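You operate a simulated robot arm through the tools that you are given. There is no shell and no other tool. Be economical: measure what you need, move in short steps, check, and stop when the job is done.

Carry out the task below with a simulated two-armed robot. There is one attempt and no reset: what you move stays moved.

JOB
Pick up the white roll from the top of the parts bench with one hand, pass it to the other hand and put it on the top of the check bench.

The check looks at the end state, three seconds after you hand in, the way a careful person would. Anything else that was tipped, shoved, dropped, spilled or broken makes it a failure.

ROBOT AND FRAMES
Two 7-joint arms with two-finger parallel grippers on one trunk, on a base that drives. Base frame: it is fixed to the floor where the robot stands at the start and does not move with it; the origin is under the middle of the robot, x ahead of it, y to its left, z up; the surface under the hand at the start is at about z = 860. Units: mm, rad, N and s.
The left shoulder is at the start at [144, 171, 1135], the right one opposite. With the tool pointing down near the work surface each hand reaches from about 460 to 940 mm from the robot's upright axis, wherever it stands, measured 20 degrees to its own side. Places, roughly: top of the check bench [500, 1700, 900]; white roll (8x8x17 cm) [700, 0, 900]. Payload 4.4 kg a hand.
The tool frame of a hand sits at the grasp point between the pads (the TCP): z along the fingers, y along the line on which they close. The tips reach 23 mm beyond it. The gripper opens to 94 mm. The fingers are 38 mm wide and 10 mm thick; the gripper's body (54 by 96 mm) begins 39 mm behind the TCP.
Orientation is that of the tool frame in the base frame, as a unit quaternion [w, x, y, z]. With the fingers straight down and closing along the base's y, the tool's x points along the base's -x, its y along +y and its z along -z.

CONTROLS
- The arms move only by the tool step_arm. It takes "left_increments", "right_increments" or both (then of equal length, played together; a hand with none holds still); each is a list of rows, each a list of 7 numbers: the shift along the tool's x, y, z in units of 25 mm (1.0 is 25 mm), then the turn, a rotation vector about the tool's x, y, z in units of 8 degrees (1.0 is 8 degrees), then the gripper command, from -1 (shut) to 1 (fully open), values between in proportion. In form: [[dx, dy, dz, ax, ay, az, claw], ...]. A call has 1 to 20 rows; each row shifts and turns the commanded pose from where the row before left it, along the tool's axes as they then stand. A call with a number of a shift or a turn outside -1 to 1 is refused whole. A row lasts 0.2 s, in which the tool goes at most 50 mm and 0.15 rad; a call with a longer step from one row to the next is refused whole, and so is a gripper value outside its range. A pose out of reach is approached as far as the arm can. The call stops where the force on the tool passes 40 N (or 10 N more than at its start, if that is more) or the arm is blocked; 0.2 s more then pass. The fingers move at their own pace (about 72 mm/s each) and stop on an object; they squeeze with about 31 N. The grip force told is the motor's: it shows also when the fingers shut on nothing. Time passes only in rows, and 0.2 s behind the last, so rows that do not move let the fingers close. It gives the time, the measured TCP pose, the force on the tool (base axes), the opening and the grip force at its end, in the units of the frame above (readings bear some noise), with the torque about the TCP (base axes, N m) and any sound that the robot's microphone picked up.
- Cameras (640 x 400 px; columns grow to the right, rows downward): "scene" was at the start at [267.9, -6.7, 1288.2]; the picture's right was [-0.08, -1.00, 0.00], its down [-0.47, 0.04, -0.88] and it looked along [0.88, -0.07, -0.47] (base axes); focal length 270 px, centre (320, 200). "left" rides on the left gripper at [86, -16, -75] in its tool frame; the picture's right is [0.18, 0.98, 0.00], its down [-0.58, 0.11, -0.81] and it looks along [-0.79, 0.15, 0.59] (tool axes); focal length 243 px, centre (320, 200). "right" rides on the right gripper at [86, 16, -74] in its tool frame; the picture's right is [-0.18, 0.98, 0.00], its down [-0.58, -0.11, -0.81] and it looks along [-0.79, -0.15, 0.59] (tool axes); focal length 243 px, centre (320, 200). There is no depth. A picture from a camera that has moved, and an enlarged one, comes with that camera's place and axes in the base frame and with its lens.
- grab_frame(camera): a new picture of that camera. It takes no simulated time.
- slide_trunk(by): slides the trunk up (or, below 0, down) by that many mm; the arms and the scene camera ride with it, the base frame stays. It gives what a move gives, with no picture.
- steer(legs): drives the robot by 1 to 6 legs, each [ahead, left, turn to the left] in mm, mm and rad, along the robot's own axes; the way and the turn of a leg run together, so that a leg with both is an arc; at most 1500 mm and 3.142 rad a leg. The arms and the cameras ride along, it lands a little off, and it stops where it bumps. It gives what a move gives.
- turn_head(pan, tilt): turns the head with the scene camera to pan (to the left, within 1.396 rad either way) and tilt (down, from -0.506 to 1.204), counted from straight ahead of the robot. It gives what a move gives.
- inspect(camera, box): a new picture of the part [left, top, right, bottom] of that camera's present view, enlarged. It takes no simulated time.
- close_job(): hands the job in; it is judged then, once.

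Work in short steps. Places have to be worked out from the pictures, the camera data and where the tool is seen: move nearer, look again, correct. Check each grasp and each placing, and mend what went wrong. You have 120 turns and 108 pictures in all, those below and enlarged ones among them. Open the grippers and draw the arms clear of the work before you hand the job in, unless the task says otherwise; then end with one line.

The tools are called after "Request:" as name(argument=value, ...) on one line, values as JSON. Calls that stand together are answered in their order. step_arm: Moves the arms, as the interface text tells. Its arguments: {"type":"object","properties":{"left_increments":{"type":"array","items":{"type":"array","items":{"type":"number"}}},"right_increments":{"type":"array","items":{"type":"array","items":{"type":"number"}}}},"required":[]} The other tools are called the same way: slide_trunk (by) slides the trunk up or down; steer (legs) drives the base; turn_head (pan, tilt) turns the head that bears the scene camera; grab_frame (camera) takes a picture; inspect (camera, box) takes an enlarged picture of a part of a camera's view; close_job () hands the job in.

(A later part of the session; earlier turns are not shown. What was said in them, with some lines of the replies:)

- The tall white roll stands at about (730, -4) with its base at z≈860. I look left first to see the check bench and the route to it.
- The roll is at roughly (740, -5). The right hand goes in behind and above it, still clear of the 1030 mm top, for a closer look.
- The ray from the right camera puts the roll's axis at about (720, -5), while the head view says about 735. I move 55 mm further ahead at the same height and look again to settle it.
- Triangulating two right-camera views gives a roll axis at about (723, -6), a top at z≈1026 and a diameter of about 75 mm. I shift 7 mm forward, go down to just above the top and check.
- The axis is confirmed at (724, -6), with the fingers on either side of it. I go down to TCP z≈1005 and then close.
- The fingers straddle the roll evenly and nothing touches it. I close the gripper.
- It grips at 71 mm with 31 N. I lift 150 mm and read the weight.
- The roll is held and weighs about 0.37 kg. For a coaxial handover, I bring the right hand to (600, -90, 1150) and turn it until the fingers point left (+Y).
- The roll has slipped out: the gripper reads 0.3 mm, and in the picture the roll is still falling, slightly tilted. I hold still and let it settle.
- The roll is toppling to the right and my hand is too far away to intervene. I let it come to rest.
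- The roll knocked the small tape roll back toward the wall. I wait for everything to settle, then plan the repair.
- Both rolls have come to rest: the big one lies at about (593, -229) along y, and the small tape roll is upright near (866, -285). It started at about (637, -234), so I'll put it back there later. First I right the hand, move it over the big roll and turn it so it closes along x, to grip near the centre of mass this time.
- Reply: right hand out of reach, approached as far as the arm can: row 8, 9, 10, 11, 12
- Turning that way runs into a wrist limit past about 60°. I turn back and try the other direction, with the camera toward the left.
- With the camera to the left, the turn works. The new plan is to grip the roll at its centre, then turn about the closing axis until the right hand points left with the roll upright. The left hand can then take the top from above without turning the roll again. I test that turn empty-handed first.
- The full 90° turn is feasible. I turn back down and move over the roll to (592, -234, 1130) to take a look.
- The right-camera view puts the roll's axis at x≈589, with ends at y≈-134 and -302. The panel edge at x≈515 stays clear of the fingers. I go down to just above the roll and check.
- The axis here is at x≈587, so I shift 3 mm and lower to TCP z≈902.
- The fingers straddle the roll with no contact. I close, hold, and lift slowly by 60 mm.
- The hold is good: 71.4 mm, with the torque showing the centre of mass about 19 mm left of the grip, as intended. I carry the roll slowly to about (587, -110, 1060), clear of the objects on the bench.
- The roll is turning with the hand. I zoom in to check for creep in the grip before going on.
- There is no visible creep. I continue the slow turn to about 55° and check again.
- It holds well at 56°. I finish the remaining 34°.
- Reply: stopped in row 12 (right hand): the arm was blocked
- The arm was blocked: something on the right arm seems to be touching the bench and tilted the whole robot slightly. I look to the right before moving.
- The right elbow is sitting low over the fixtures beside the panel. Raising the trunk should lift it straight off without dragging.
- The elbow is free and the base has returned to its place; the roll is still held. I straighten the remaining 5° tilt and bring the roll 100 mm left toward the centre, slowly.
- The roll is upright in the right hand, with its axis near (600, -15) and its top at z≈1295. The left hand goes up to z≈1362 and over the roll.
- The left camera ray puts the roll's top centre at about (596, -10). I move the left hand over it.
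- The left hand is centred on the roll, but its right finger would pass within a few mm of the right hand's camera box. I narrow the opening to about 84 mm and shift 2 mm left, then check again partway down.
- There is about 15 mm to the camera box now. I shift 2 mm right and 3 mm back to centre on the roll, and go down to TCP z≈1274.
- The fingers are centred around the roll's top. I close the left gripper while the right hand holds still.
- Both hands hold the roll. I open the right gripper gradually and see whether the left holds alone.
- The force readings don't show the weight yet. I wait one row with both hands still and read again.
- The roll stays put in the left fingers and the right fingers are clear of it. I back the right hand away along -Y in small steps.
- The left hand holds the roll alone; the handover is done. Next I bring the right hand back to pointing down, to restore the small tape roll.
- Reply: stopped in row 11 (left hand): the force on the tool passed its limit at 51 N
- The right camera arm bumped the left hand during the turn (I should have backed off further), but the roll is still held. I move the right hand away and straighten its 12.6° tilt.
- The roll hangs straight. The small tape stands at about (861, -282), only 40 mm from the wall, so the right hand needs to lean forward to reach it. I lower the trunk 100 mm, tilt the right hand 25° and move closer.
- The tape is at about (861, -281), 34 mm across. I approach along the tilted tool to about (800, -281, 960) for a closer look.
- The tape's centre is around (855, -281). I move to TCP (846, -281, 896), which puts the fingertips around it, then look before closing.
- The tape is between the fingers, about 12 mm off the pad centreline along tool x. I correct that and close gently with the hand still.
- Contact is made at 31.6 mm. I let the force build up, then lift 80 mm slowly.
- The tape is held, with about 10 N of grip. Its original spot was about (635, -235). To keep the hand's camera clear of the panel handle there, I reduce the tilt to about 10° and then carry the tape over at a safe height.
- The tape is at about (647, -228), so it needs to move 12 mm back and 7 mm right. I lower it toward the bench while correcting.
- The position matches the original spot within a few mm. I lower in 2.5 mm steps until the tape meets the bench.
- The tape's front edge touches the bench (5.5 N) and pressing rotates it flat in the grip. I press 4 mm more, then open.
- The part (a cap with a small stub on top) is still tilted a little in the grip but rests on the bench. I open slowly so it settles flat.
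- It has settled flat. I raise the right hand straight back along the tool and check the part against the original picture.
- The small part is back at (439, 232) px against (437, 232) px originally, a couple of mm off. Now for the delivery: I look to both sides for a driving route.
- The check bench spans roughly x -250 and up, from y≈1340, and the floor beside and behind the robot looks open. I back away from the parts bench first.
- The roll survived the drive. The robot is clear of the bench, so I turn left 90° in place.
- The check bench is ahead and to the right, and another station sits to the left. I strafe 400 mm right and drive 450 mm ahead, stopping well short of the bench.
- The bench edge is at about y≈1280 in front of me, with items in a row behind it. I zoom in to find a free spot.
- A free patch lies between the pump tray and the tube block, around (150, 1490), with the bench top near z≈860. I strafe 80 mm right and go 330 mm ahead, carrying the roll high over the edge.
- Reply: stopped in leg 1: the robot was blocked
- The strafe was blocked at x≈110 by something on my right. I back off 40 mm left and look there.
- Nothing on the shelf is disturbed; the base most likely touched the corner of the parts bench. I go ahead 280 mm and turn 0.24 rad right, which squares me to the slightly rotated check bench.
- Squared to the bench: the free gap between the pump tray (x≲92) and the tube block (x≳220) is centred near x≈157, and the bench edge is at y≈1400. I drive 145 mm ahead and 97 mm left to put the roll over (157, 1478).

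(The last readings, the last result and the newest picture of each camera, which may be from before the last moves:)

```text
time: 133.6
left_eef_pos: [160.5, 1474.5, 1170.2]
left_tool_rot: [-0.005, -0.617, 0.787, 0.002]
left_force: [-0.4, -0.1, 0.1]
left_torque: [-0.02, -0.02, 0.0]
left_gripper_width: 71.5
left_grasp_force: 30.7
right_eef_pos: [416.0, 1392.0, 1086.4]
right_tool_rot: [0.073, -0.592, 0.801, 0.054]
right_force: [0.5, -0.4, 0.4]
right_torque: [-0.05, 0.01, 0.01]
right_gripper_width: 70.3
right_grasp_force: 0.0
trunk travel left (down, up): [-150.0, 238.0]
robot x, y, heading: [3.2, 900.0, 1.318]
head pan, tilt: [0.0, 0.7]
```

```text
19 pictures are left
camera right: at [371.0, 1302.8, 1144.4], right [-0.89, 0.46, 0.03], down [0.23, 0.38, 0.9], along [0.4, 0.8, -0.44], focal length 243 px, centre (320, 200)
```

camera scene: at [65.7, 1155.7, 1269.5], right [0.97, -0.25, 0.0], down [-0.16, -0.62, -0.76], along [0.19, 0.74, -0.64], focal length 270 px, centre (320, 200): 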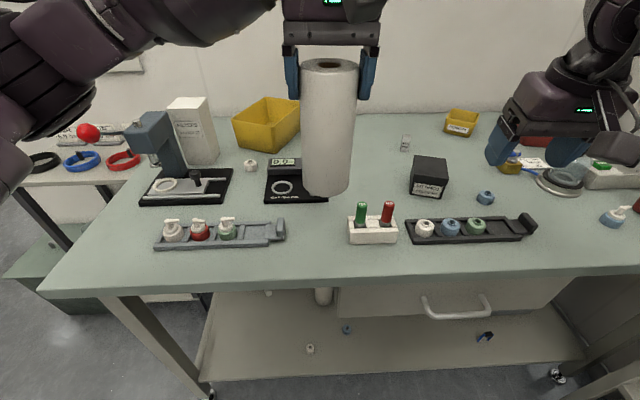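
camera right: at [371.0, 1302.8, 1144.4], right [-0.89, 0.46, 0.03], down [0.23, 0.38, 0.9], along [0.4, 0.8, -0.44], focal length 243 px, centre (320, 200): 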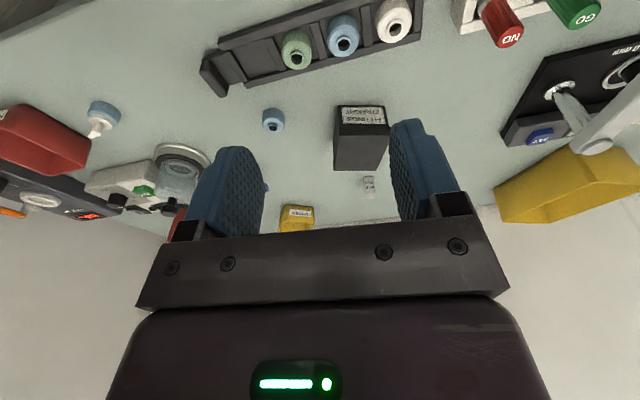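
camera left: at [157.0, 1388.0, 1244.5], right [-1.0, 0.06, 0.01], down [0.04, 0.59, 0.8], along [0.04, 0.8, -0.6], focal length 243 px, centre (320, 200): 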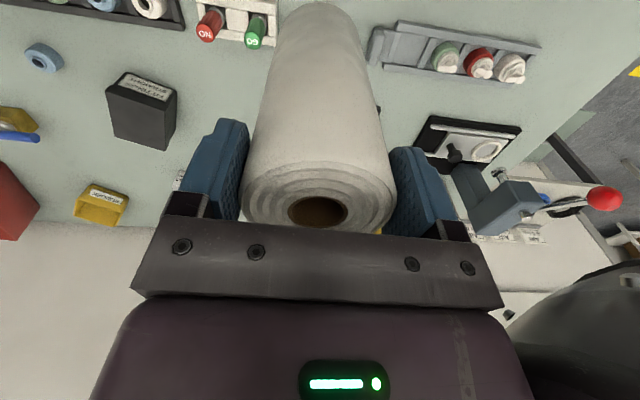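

The roll hangs vertically to within 1°. The tube block's corner is at (210, 1487) and the tray's at (90, 1526), so I aim the roll at (146, 1482). I shift 16 mm left and lower 140 mm slowly.

Request:
step_arm(left_increments=[[-0.06, 0.32, 0, 0, 0, 0, -1], [-0.06, 0.33, 0, 0, 0, 0, -1], [0, 0, 0.2, 0, 0, 0, -1], [0, 0, 0.4, 0, 0, 0, -1], [0, 0, 0.4, 0, 0, 0, -1], [0, 0, 0.4, 0, 0, 0, -1], [0, 0, 0.4, 0, 0, 0, -1], [0, 0, 0.4, 0, 0, 0, -1], [0, 0, 0.4, 0, 0, 0, -1], [0, 0, 0.4, 0, 0, 0, -1], [0, 0, 0.4, 0, 0, 0, -1], [0, 0, 0.4, 0, 0, 0, -1], [0, 0, 0.4, 0, 0, 0, -1], [0, 0, 0.4, 0, 0, 0, -1], [0, 0, 0.4, 0, 0, 0, -1], [0, 0, 0.4, 0, 0, 0, -1], [0, 0, 0.2, 0, 0, 0, -1], [0, 0, 0, 0, 0, 0, -1]])

Request:
grab_frame(camera="scene")

Request:
grab_frame(camera="left")

```text
time: 137.4
left_eef_pos: [143.9, 1482.1, 1029.9]
left_tool_rot: [-0.006, -0.616, 0.788, 0.002]
left_force: [-0.7, -0.5, -0.2]
left_torque: [-0.02, 0.02, -0.03]
left_gripper_width: 71.6
left_grasp_force: 30.6
right_eef_pos: [415.6, 1391.1, 1087.4]
right_tool_rot: [0.072, -0.593, 0.8, 0.054]
right_force: [-0.5, -0.3, -0.7]
right_torque: [-0.01, 0.01, 0.0]
right_gripper_width: 70.4
right_grasp_force: 0.1
trunk travel left (down, up): [-150.0, 238.0]
robot x, y, heading: [1.5, 901.7, 1.313]
head pan, tilt: [0.0, 0.7]
```

```text
18 pictures are left
camera scene: at [66.0, 1155.2, 1269.5], right [0.97, -0.25, 0.0], down [-0.16, -0.62, -0.76], along [0.19, 0.74, -0.64], focal length 270 px, centre (320, 200)
```

scene: 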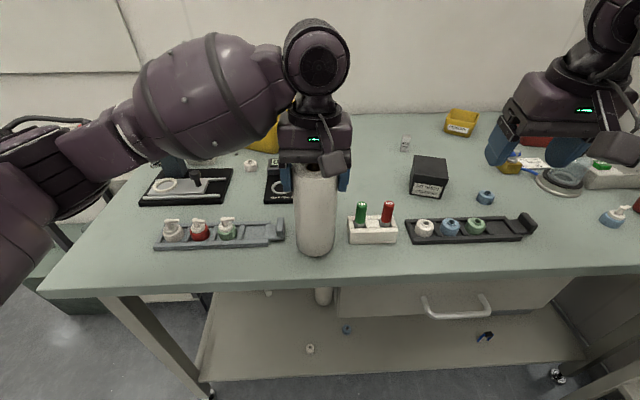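

```text
17 pictures are left
camera left: at [140.2, 1394.1, 1104.1], right [-1.0, 0.06, 0.01], down [0.04, 0.59, 0.8], along [0.04, 0.8, -0.6], focal length 243 px, centre (320, 200)
```

left: 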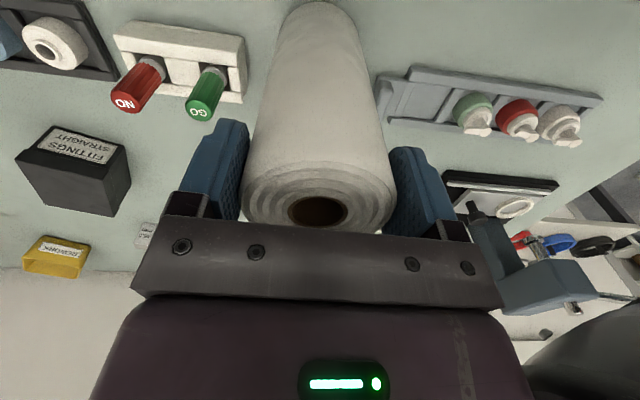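

The roll is between the tray and the tube block, about 20 mm above the bench. I lower it further in small steps and watch the force.

Request:
step_arm(left_increments=[[0, 0, 0.3, 0, 0, 0, -1], [0, 0, 0.2, 0, 0, 0, -1], [0, 0, 0.1, 0, 0, 0, -1], [0, 0, 0, 0, 0, 0, -1]])

Request:
step_arm(left_increments=[[0, 0, 0.1, 0, 0, 0, -1], [0, 0, 0, 0, 0, 0, -1]])

Request:
inspect(camera="scene", box=[240, 150, 420, 300])

```text
time: 138.4
left_eef_pos: [142.8, 1481.0, 1015.2]
left_tool_rot: [-0.005, -0.617, 0.787, 0.002]
left_force: [-0.8, 2.3, 5.8]
left_torque: [0.29, -0.12, 0.05]
left_gripper_width: 71.4
left_grasp_force: 30.9
right_eef_pos: [414.9, 1392.2, 1087.2]
right_tool_rot: [0.074, -0.592, 0.801, 0.054]
right_force: [0.6, 0.5, 0.1]
right_torque: [-0.02, 0.03, 0.01]
right_gripper_width: 70.5
right_grasp_force: 0.0
trunk travel left (down, up): [-150.0, 238.0]
robot x, y, heading: [-0.6, 903.5, 1.318]
head pan, tilt: [0.0, 0.7]
```

```text
time: 139.0
left_eef_pos: [143.8, 1480.4, 1015.5]
left_tool_rot: [-0.003, -0.616, 0.787, 0.003]
left_force: [-4.1, 6.6, 21.6]
left_torque: [0.39, 0.16, -0.01]
left_gripper_width: 71.5
left_grasp_force: 31.0
right_eef_pos: [415.2, 1391.0, 1089.0]
right_tool_rot: [0.073, -0.593, 0.8, 0.055]
right_force: [0.1, -0.5, 0.2]
right_torque: [0.0, -0.01, -0.02]
right_gripper_width: 70.6
right_grasp_force: 0.1
trunk travel left (down, up): [-150.0, 238.0]
robot x, y, heading: [1.9, 897.1, 1.317]
head pan, tilt: [0.0, 0.7]
```

```text
2.67 times, centred on (330, 225) of scene
camera zoom: at [65.1, 1153.7, 1270.3], right [0.97, -0.25, 0.0], down [-0.16, -0.62, -0.77], along [0.19, 0.74, -0.64], focal length 721 px, centre (293, 133)
```

zoom: 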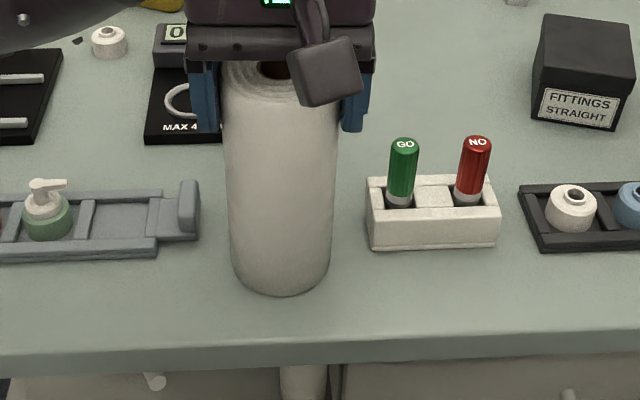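

The roll stands on the bench (21 N of contact force), with clear gaps on all sides. I ease up about 1.5 mm and open gradually.

Request:
step_arm(left_increments=[[0, 0, -0.08, 0, 0, 0, -1], [0, 0, 0, 0, 0, 0, -1], [0, 0, 0, 0, 0, 0, 0.54], [0, 0, 0, 0, 0, 0, 0.58], [0, 0, 0, 0, 0, 0, 0.65], [0, 0, 0, 0, 0, 0, 0.75], [0, 0, 0, 0, 0, 0, 0.85], [0, 0, 0, 0, 0, 0, 1], [0, 0, 0, 0, 0, 0, 1]])

Request:
inspect(camera="scene", box=[240, 150, 420, 300])

Request:
grab_frame(camera="left")

```text
time: 141.0
left_eef_pos: [144.5, 1481.2, 1015.7]
left_tool_rot: [-0.006, -0.616, 0.788, 0.002]
left_force: [0.2, 0.2, -0.1]
left_torque: [-0.01, 0.02, -0.01]
left_gripper_width: 94.1
left_grasp_force: 0.1
right_eef_pos: [416.0, 1390.5, 1086.8]
right_tool_rot: [0.074, -0.592, 0.801, 0.055]
right_force: [0.9, -1.0, 0.4]
right_torque: [0.01, 0.02, 0.01]
right_gripper_width: 70.6
right_grasp_force: 0.0
trunk travel left (down, up): [-150.0, 238.0]
robot x, y, heading: [2.7, 900.6, 1.32]
head pan, tilt: [0.0, 0.7]
```

```text
2.67 times, centred on (330, 225) of scene
camera zoom: at [66.0, 1155.1, 1269.5], right [0.97, -0.25, 0.0], down [-0.16, -0.62, -0.76], along [0.19, 0.74, -0.64], focal length 721 px, centre (293, 133)
```

zoom: 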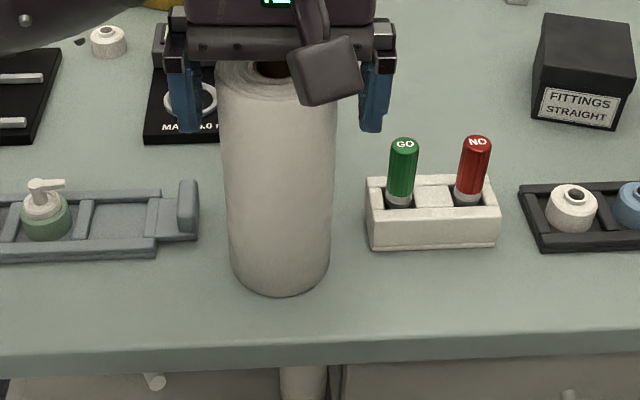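

```text
14 pictures are left
camera left: at [140.1, 1393.5, 1088.9], right [-1.0, 0.06, 0.01], down [0.04, 0.59, 0.8], along [0.04, 0.8, -0.6], focal length 243 px, centre (320, 200)
```

left: 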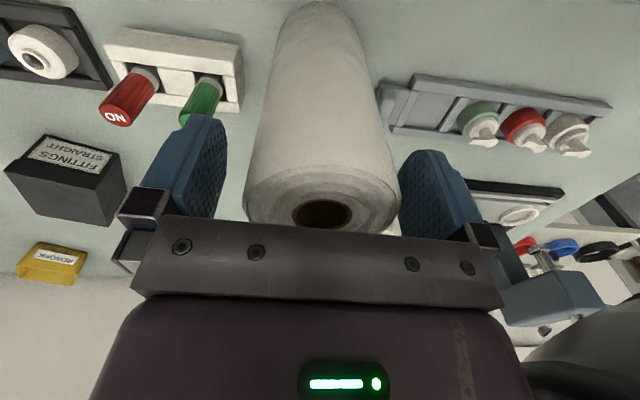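

Released and standing, but the roll is closer to the finger on the robot's left. I shift the hand 4 mm that way to centre it, then raise it straight up.

Request:
step_arm(left_increments=[[0, 0.16, 0, 0, 0, 0, 1], [0, 0, -0.3, 0, 0, 0, 1], [0, 0, -0.4, 0, 0, 0, 1], [0, 0, -0.5, 0, 0, 0, 1], [0, 0, -0.6, 0, 0, 0, 1], [0, 0, -0.8, 0, 0, 0, 1], [0, 0, -0.9, 0, 0, 0, 1], [0, 0, -0.9, 0, 0, 0, 1], [0, 0, -0.9, 0, 0, 0, 1], [0, 0, -0.9, 0, 0, 0, 1], [0, 0, 0, 0, 0, 0, 1]])

Request:
grab_frame(camera="scene")

```text
time: 143.4
left_eef_pos: [141.1, 1482.7, 1170.3]
left_tool_rot: [-0.006, -0.617, 0.787, 0.002]
left_force: [-1.1, 0.6, 0.3]
left_torque: [-0.02, 0.04, -0.01]
left_gripper_width: 94.1
left_grasp_force: 0.1
right_eef_pos: [415.6, 1391.1, 1086.7]
right_tool_rot: [0.072, -0.592, 0.801, 0.054]
right_force: [-0.1, 0.4, 0.9]
right_torque: [-0.03, -0.01, 0.05]
right_gripper_width: 70.4
right_grasp_force: 0.0
trunk travel left (down, up): [-150.0, 238.0]
robot x, y, heading: [-2.4, 901.9, 1.319]
head pan, tilt: [0.0, 0.7]
```

```text
13 pictures are left
camera scene: at [66.0, 1155.6, 1269.3], right [0.97, -0.25, 0.0], down [-0.16, -0.62, -0.76], along [0.19, 0.74, -0.64], focal length 270 px, centre (320, 200)
```

scene: 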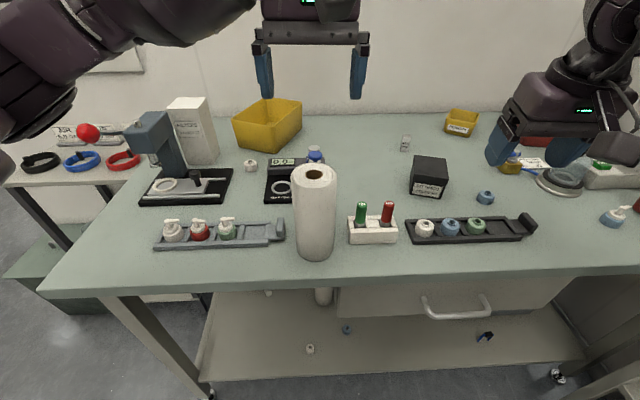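

The roll stands upright on the check bench and nothing else has moved. I open the right gripper fully, back the robot away and take a final look.

Request:
step_arm(right_increments=[[0, 0, 0, 0, 0, 0, 1], [0, 0, 0, 0, 0, 0, 1]])

Request:
steer(legs=[[-250, 0, 0]])

Request:
grab_frame(camera="scene")

Request:
turn_head(pan=-1.39, tilt=0.35)

Request:
grab_frame(camera="scene")

```text
time: 144.0
left_eef_pos: [140.9, 1482.5, 1171.0]
left_tool_rot: [-0.005, -0.616, 0.788, 0.002]
left_force: [0.0, -0.9, -0.3]
left_torque: [-0.01, 0.0, -0.02]
left_gripper_width: 94.1
left_grasp_force: 0.0
right_eef_pos: [414.8, 1392.5, 1086.7]
right_tool_rot: [0.074, -0.592, 0.8, 0.054]
right_force: [0.3, 0.4, 0.2]
right_torque: [0.01, 0.0, 0.04]
right_gripper_width: 94.1
right_grasp_force: 0.1
trunk travel left (down, up): [-150.0, 238.0]
robot x, y, heading: [4.9, 897.3, 1.316]
head pan, tilt: [0.0, 0.7]
```

```text
time: 145.8
left_eef_pos: [77.6, 1240.6, 1169.9]
left_tool_rot: [-0.006, -0.616, 0.788, 0.002]
left_force: [-0.1, -0.1, 0.4]
left_torque: [0.0, 0.0, -0.02]
left_gripper_width: 93.8
left_grasp_force: 0.0
right_eef_pos: [353.1, 1147.9, 1086.3]
right_tool_rot: [0.072, -0.592, 0.801, 0.054]
right_force: [-0.1, -0.3, -0.1]
right_torque: [0.01, 0.0, -0.03]
right_gripper_width: 93.9
right_grasp_force: 0.1
trunk travel left (down, up): [-150.0, 238.0]
robot x, y, heading: [-60.3, 658.5, 1.318]
head pan, tilt: [0.0, 0.7]
```

```text
12 pictures are left
camera scene: at [2.9, 911.4, 1269.5], right [0.97, -0.25, 0.0], down [-0.16, -0.62, -0.77], along [0.19, 0.74, -0.64], focal length 270 px, centre (320, 200)
```

scene: 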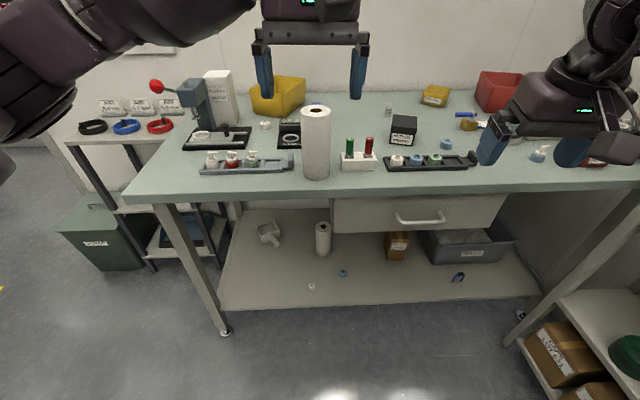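

```text
time: 147.3
left_eef_pos: [78.3, 1239.8, 1169.5]
left_tool_rot: [-0.006, -0.616, 0.788, 0.002]
left_force: [0.3, 0.3, 0.5]
left_torque: [0.01, 0.02, 0.0]
left_gripper_width: 94.1
left_grasp_force: 0.1
right_eef_pos: [353.0, 1149.6, 1085.1]
right_tool_rot: [0.073, -0.592, 0.801, 0.054]
right_force: [0.1, 0.6, -0.1]
right_torque: [0.01, 0.01, 0.02]
right_gripper_width: 94.1
right_grasp_force: 0.1
trunk travel left (down, up): [-150.0, 238.0]
robot x, y, heading: [-61.5, 653.9, 1.318]
head pan, tilt: [-1.389, 0.351]
```

```text
11 pictures are left
camera scene: at [74.6, 822.9, 1300.9], right [-0.07, -1.0, 0.0], down [-0.34, 0.02, -0.94], along [0.94, -0.07, -0.34], focal length 270 px, centre (320, 200)
```

scene: 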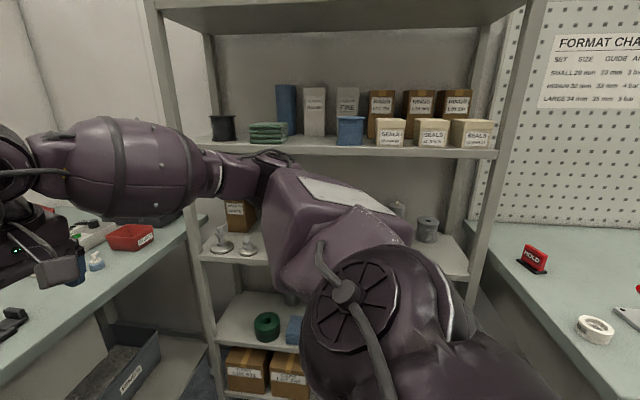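

The roll stands on the check bench, the shelf and the part of the parts bench in view look intact, and both grippers are open and clear. I hand in.

Request:
close_job()

```text
The job is handed in.
```

The white roll stands upright on the check bench after passing from the right hand to the left. On the way the right hand dropped it once on the parts bench, where it knocked a small white part about 230 mm. I put that part back within a few mm of where it started.
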